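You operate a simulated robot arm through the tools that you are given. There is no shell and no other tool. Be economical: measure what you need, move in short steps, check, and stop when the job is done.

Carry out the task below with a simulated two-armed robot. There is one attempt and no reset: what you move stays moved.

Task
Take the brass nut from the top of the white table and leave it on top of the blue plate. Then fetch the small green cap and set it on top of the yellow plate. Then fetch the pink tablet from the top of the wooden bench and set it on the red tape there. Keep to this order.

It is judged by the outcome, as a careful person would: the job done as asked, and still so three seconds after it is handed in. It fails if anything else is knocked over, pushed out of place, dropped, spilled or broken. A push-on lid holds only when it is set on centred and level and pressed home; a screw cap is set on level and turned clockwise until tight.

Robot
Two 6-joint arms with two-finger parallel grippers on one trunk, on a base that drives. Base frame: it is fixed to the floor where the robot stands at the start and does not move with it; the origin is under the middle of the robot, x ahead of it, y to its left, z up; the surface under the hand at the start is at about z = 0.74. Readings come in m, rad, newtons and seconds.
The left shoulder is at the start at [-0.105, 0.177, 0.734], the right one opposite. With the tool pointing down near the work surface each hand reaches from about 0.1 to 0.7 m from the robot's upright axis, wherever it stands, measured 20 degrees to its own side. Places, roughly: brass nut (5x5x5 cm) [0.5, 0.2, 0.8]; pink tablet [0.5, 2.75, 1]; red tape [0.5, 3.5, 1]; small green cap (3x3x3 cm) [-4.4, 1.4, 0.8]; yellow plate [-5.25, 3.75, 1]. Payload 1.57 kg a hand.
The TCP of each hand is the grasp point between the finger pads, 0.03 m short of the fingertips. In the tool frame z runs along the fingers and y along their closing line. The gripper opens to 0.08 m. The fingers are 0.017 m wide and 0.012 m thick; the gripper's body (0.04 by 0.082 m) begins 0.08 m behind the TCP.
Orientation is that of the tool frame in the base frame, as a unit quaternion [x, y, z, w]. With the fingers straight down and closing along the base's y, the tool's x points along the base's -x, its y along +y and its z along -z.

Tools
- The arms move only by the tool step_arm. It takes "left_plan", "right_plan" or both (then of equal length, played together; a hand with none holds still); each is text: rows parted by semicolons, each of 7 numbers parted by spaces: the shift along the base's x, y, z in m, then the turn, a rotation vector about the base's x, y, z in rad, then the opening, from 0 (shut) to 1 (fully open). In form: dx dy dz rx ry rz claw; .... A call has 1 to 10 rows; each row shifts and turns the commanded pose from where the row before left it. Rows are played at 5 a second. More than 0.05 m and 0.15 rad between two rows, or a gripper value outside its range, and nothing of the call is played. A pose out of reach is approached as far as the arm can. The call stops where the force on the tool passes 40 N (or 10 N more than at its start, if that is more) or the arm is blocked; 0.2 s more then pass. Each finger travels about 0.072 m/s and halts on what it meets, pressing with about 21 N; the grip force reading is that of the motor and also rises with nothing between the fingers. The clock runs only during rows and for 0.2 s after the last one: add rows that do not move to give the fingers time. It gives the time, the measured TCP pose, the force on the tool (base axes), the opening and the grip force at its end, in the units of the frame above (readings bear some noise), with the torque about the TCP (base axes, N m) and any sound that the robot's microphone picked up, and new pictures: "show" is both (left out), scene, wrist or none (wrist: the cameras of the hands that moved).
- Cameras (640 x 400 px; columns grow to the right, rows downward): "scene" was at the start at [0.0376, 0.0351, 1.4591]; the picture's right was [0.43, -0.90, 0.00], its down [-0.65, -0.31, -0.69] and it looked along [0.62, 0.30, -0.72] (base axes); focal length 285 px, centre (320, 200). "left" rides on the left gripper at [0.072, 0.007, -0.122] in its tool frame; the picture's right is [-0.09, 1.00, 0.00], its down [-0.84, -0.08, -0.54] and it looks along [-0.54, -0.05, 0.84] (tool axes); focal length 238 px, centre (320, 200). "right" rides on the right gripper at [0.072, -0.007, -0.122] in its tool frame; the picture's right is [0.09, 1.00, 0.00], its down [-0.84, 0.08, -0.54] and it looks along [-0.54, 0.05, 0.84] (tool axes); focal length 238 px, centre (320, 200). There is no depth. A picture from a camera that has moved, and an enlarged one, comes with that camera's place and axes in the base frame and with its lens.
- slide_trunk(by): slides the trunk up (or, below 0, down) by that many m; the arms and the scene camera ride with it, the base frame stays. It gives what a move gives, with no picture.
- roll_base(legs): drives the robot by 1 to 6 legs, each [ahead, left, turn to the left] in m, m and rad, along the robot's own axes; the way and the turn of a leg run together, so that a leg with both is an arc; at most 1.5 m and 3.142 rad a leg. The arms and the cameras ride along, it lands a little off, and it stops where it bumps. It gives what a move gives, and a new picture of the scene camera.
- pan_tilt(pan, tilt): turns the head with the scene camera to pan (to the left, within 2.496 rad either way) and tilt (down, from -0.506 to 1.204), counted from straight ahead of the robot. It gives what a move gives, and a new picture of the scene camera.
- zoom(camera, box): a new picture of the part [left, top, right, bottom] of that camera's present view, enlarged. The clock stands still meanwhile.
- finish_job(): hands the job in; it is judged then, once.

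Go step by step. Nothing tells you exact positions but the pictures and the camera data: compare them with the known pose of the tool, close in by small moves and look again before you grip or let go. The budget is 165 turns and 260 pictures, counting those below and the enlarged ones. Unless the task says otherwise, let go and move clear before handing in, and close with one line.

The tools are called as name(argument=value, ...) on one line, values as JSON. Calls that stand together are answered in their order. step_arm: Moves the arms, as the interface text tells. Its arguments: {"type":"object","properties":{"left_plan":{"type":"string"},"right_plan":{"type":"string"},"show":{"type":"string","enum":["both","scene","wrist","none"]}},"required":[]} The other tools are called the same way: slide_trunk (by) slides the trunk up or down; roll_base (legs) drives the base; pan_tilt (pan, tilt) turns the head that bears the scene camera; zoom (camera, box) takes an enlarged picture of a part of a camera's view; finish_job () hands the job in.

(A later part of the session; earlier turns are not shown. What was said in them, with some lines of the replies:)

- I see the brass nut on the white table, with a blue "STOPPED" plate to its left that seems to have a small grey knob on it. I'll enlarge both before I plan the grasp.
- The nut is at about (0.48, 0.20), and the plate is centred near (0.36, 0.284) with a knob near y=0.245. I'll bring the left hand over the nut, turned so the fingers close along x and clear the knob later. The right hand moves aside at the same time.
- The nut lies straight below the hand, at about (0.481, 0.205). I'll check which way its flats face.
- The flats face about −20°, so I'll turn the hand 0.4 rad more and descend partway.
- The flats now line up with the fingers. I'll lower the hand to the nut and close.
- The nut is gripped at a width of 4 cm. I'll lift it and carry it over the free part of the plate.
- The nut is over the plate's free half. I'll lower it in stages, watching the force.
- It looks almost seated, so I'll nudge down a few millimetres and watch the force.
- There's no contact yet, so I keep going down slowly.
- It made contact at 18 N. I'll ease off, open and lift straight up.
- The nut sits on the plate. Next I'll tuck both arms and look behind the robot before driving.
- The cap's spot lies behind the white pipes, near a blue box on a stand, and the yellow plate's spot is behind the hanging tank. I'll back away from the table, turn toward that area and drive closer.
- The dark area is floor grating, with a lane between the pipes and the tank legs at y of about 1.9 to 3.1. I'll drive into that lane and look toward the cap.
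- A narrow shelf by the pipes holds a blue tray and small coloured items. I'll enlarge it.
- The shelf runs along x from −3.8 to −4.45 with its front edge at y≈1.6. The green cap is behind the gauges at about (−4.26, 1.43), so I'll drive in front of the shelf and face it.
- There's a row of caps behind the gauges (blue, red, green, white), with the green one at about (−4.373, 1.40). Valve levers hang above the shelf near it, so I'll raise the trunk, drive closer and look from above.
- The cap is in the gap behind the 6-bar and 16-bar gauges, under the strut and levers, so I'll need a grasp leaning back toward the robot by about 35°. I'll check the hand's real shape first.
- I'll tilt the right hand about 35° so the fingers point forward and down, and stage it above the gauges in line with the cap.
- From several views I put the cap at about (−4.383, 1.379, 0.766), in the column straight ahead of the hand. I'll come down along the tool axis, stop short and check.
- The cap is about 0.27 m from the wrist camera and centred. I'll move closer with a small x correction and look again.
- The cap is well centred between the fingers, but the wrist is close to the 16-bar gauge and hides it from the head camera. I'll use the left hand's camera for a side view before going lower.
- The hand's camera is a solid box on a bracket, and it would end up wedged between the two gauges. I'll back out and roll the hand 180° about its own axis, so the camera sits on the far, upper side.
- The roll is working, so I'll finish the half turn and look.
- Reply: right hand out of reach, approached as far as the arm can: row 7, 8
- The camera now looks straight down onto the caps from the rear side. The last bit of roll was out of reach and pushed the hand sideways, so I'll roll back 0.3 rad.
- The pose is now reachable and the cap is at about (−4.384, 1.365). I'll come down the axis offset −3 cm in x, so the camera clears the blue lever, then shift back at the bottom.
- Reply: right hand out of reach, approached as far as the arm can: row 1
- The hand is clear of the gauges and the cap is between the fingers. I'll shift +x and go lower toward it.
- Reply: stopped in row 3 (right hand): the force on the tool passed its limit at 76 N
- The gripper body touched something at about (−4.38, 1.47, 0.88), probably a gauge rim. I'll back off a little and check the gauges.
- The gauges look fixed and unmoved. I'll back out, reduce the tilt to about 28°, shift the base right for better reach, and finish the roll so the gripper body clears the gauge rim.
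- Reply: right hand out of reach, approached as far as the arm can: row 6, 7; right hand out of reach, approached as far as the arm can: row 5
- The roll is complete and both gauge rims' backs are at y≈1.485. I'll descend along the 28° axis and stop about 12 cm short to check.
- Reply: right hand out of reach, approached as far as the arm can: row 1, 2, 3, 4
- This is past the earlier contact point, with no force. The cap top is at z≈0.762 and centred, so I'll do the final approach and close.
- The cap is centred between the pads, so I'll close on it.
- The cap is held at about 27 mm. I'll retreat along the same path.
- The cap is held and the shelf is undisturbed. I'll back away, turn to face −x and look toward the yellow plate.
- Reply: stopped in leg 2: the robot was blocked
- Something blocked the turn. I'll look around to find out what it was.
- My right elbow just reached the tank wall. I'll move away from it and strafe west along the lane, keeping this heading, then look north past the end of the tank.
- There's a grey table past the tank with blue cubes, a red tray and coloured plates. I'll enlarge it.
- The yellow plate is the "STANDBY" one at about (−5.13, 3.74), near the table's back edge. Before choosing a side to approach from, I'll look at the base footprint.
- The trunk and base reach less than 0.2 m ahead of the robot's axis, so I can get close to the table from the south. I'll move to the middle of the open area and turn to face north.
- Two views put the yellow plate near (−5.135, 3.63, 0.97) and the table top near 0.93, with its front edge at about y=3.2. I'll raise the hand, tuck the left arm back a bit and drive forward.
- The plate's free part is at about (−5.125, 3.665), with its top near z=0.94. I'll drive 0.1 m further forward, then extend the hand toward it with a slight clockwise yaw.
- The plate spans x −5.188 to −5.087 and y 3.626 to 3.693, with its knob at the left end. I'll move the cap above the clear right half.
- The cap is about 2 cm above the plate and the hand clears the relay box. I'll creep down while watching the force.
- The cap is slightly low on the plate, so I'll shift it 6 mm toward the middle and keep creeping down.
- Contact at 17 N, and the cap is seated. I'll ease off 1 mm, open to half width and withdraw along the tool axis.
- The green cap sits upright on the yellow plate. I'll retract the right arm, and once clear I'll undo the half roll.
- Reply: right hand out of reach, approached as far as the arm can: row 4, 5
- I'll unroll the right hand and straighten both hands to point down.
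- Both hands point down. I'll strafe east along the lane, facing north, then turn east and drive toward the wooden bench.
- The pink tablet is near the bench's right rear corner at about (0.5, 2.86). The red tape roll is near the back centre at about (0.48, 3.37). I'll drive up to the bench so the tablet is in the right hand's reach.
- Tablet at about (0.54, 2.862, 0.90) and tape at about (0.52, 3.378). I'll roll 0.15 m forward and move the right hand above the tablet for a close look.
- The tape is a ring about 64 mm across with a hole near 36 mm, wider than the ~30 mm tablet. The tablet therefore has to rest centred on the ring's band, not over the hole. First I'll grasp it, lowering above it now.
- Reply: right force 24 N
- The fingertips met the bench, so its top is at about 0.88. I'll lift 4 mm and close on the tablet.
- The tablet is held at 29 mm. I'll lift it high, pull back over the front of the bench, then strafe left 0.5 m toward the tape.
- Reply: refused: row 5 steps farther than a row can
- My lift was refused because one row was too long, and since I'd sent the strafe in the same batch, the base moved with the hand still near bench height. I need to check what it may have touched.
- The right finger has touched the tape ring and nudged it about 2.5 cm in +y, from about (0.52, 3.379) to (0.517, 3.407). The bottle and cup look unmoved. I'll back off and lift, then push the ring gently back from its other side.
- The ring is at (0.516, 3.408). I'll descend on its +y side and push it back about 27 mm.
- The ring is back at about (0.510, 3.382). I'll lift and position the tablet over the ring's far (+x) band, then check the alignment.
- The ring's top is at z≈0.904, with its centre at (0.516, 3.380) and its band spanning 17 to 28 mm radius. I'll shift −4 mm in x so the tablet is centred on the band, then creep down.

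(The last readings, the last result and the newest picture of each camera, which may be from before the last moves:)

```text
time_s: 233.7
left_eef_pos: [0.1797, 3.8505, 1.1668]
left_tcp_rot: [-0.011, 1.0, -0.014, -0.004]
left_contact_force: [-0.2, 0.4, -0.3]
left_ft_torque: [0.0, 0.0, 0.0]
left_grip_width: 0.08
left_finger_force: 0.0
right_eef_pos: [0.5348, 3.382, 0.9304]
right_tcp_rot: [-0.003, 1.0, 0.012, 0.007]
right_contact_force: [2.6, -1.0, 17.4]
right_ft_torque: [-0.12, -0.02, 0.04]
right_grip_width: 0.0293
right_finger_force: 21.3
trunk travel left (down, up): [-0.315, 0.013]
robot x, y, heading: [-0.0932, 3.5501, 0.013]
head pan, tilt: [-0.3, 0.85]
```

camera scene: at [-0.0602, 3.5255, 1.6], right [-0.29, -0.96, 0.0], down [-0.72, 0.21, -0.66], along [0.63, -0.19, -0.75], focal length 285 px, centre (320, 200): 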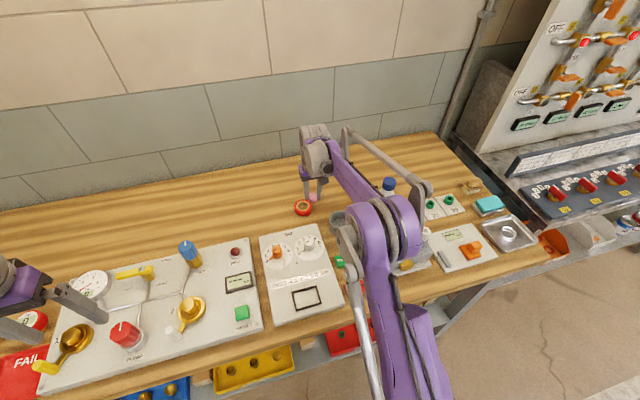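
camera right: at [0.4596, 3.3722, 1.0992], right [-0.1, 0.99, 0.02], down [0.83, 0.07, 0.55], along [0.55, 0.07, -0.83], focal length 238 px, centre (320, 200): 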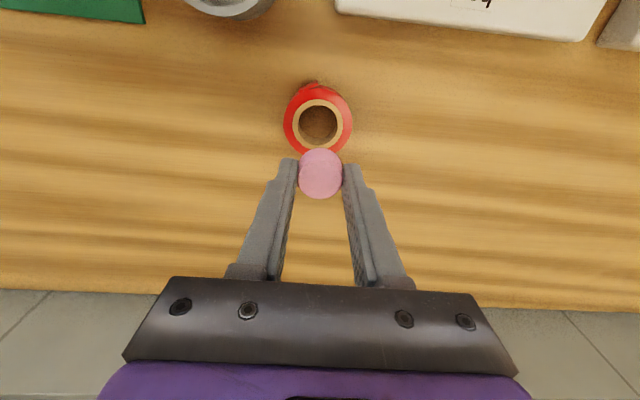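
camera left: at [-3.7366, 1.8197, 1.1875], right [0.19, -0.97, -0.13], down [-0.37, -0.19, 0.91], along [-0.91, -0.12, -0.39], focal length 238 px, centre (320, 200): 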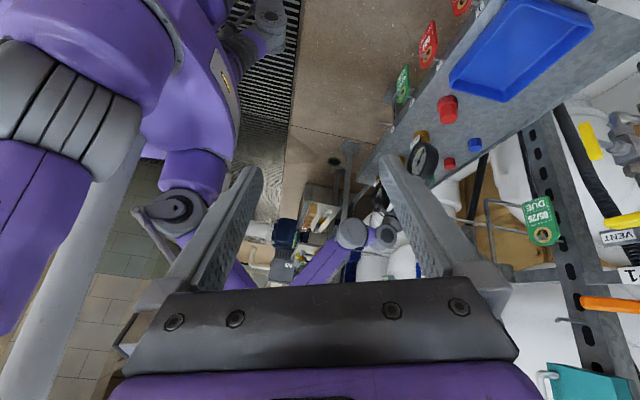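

The tablet is seated on the band at 17 N. I'll ease off, open, and lift straight up.

step_arm(right_plan="0 0 0.0015 0 0 0 0.2;0 0 0 0 0 0 0.45;0 0 0 0 0 0 0.6;0 0 0 0 0 0 0.6;0 0 0.02 0 0 0 0.6;0 0 0.04 0 0 0 0.6;0 0 0.04 0 0 0 0.6", show="wrist")

zoom(camera="scene", box=[280, 160, 360, 220])

```text
time_s: 235.2
left_eef_pos: [0.1804, 3.8497, 1.1672]
left_tcp_rot: [-0.01, 1.0, -0.013, -0.004]
left_contact_force: [-1.1, 0.4, 1.1]
left_ft_torque: [-0.02, 0.0, 0.0]
left_grip_width: 0.0801
left_finger_force: 0.0
right_eef_pos: [0.5347, 3.3802, 1.0298]
right_tcp_rot: [-0.003, 1.0, 0.012, 0.007]
right_contact_force: [0.6, -0.4, -0.6]
right_ft_torque: [0.0, 0.0, 0.02]
right_grip_width: 0.0479
right_finger_force: 0.0
trunk travel left (down, up): [-0.315, 0.013]
robot x, y, heading: [-0.0903, 3.5487, 0.007]
head pan, tilt: [-0.3, 0.85]
camera right: at [0.4604, 3.3699, 1.1505], right [-0.1, 0.99, 0.02], down [0.83, 0.07, 0.55], along [0.55, 0.07, -0.83], focal length 238 px, centre (320, 200)
```

right: 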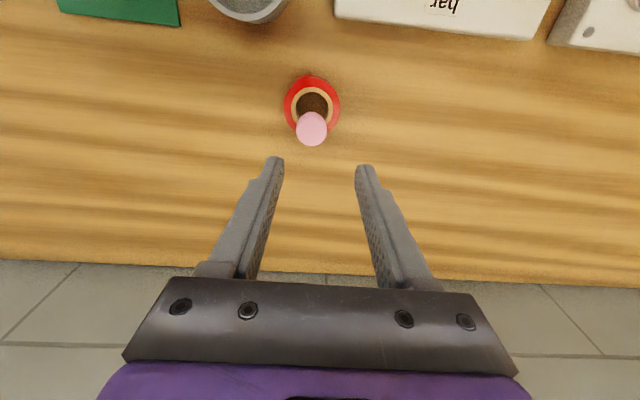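

```text
6.67 times, centred on (320, 190) of scene
camera zoom: at [-0.0607, 3.5254, 1.6], right [-0.29, -0.96, 0.0], down [-0.72, 0.21, -0.66], along [0.63, -0.19, -0.75], focal length 1901 px, centre (320, 267)
```

zoom: 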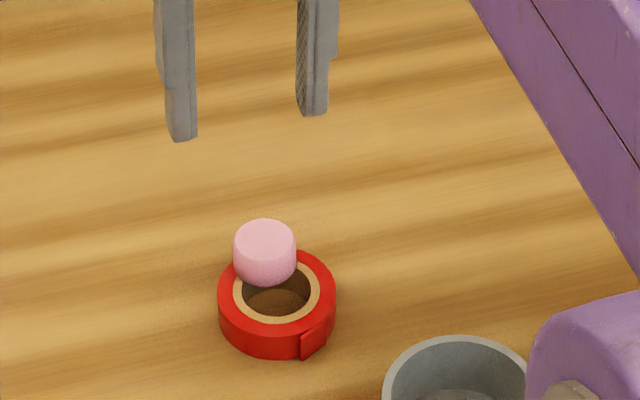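

The tablet rests level on the tape's band. I'll raise and withdraw the hand, then do a final check.

step_arm(right_plan="0 0 0.05 0 0 0 0.6;0 0 0.05 0 0 0 0.6;-0.05 0 0 0 0 0 0.6;-0.05 0 0 0 0 0 0.6;-0.05 0 0 0 0 0 0.6;-0.05 0 0 0 0 0 0.6;0 0 0 0 0 0 0.6", show="scene")

zoom(camera="scene", box=[250, 150, 450, 290])

```text
time_s: 236.8
left_eef_pos: [0.1825, 3.8494, 1.1679]
left_tcp_rot: [-0.01, 1.0, -0.014, -0.005]
left_contact_force: [-0.1, -0.2, 0.4]
left_ft_torque: [0.03, 0.02, -0.01]
left_grip_width: 0.0803
left_finger_force: 0.1
right_eef_pos: [0.3401, 3.3816, 1.1305]
right_tcp_rot: [-0.003, 1.0, 0.012, 0.006]
right_contact_force: [0.0, 0.6, -0.1]
right_ft_torque: [0.03, 0.03, 0.0]
right_grip_width: 0.0482
right_finger_force: 0.1
trunk travel left (down, up): [-0.315, 0.013]
robot x, y, heading: [-0.091, 3.5496, 0.011]
head pan, tilt: [-0.3, 0.85]
camera scene: at [-0.0587, 3.5253, 1.6], right [-0.29, -0.96, 0.0], down [-0.72, 0.21, -0.66], along [0.63, -0.19, -0.75], focal length 285 px, centre (320, 200)
```

scene: 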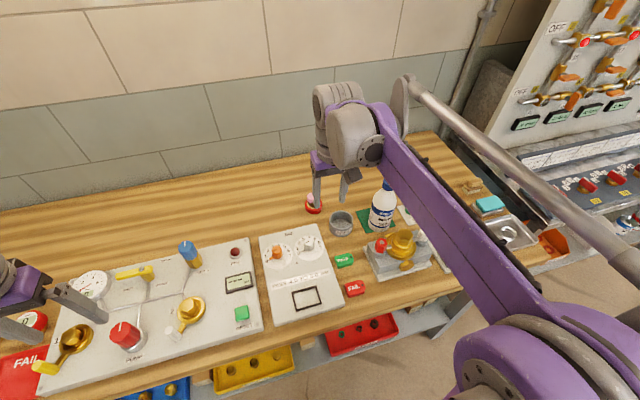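

```text
2.86 times, centred on (350, 220) of scene
camera zoom: at [-0.0587, 3.5253, 1.6], right [-0.29, -0.96, 0.0], down [-0.72, 0.21, -0.66], along [0.63, -0.19, -0.75], focal length 815 px, centre (234, 143)
```

zoom: 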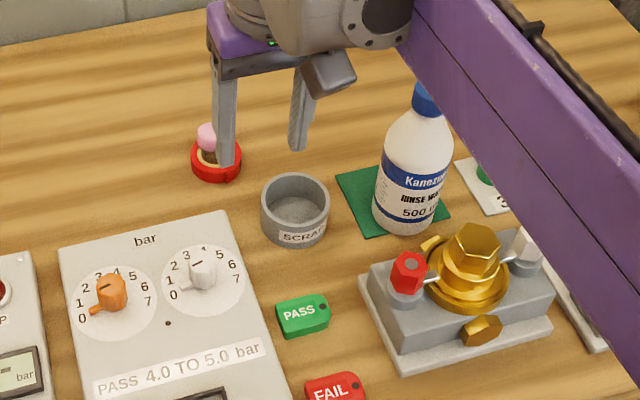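

Everything on the bench is upright and the tablet is on the tape. I'll roll back clear and take one last look.

roll_base(legs=[[-0.35, 0, 0]])

zoom(camera="scene", box=[270, 80, 430, 180])

```text
time_s: 239.1
left_eef_pos: [-0.1667, 3.8463, 1.1667]
left_tcp_rot: [-0.01, 1.0, -0.014, -0.004]
left_contact_force: [0.3, 0.4, -0.6]
left_ft_torque: [-0.01, -0.01, -0.03]
left_grip_width: 0.0801
left_finger_force: 0.1
right_eef_pos: [-0.0085, 3.3782, 1.1308]
right_tcp_rot: [-0.002, 1.0, 0.012, 0.007]
right_contact_force: [-0.2, -0.2, -0.1]
right_ft_torque: [0.01, 0.04, -0.02]
right_grip_width: 0.048
right_finger_force: 0.1
trunk travel left (down, up): [-0.315, 0.013]
robot x, y, heading: [-0.4438, 3.5436, 0.008]
head pan, tilt: [-0.3, 0.85]
camera scene: at [-0.4083, 3.5219, 1.6001], right [-0.29, -0.96, 0.0], down [-0.72, 0.22, -0.66], along [0.63, -0.19, -0.75], focal length 285 px, centre (320, 200)
```

scene: 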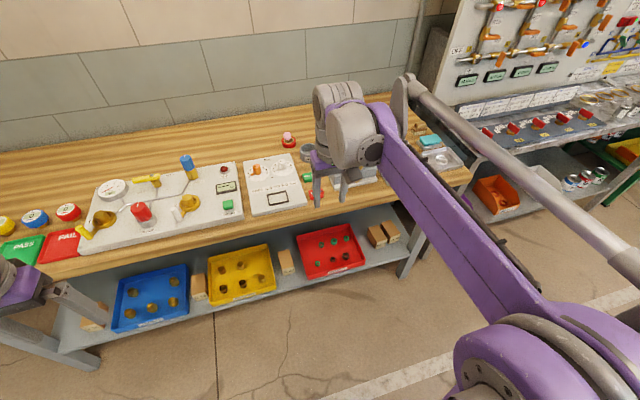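

```text
4.00 times, centred on (350, 130) of scene
camera zoom: at [-0.4083, 3.5219, 1.6001], right [-0.29, -0.96, 0.0], down [-0.72, 0.22, -0.66], along [0.63, -0.19, -0.75], focal length 1141 px, centre (200, 480)
```

zoom: 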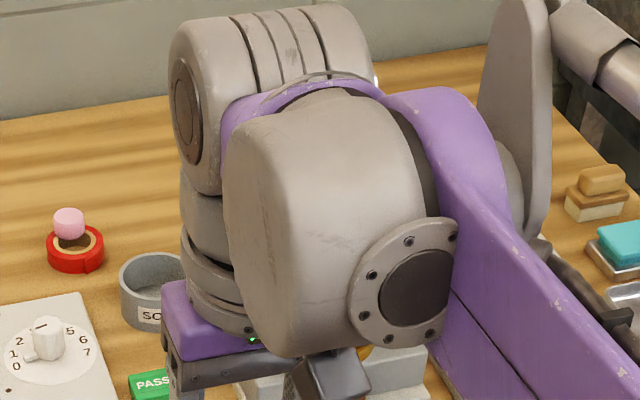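

All three items are placed, in the order asked, and both hands are clear, so I'm handing the job in.

finish_job()

```text
The job is handed in.
```

I've handed the job in: the brass nut is on the blue plate, the green cap is on the yellow plate, and the pink tablet rests on the band of the red tape roll. Along the way I knocked the tape about 2.5 cm and pushed it back to within about 1 cm. The gripper also bumped near a gauge at about 76 N, and an elbow touched the tank, with no visible shift in the gauges or anything else I checked.
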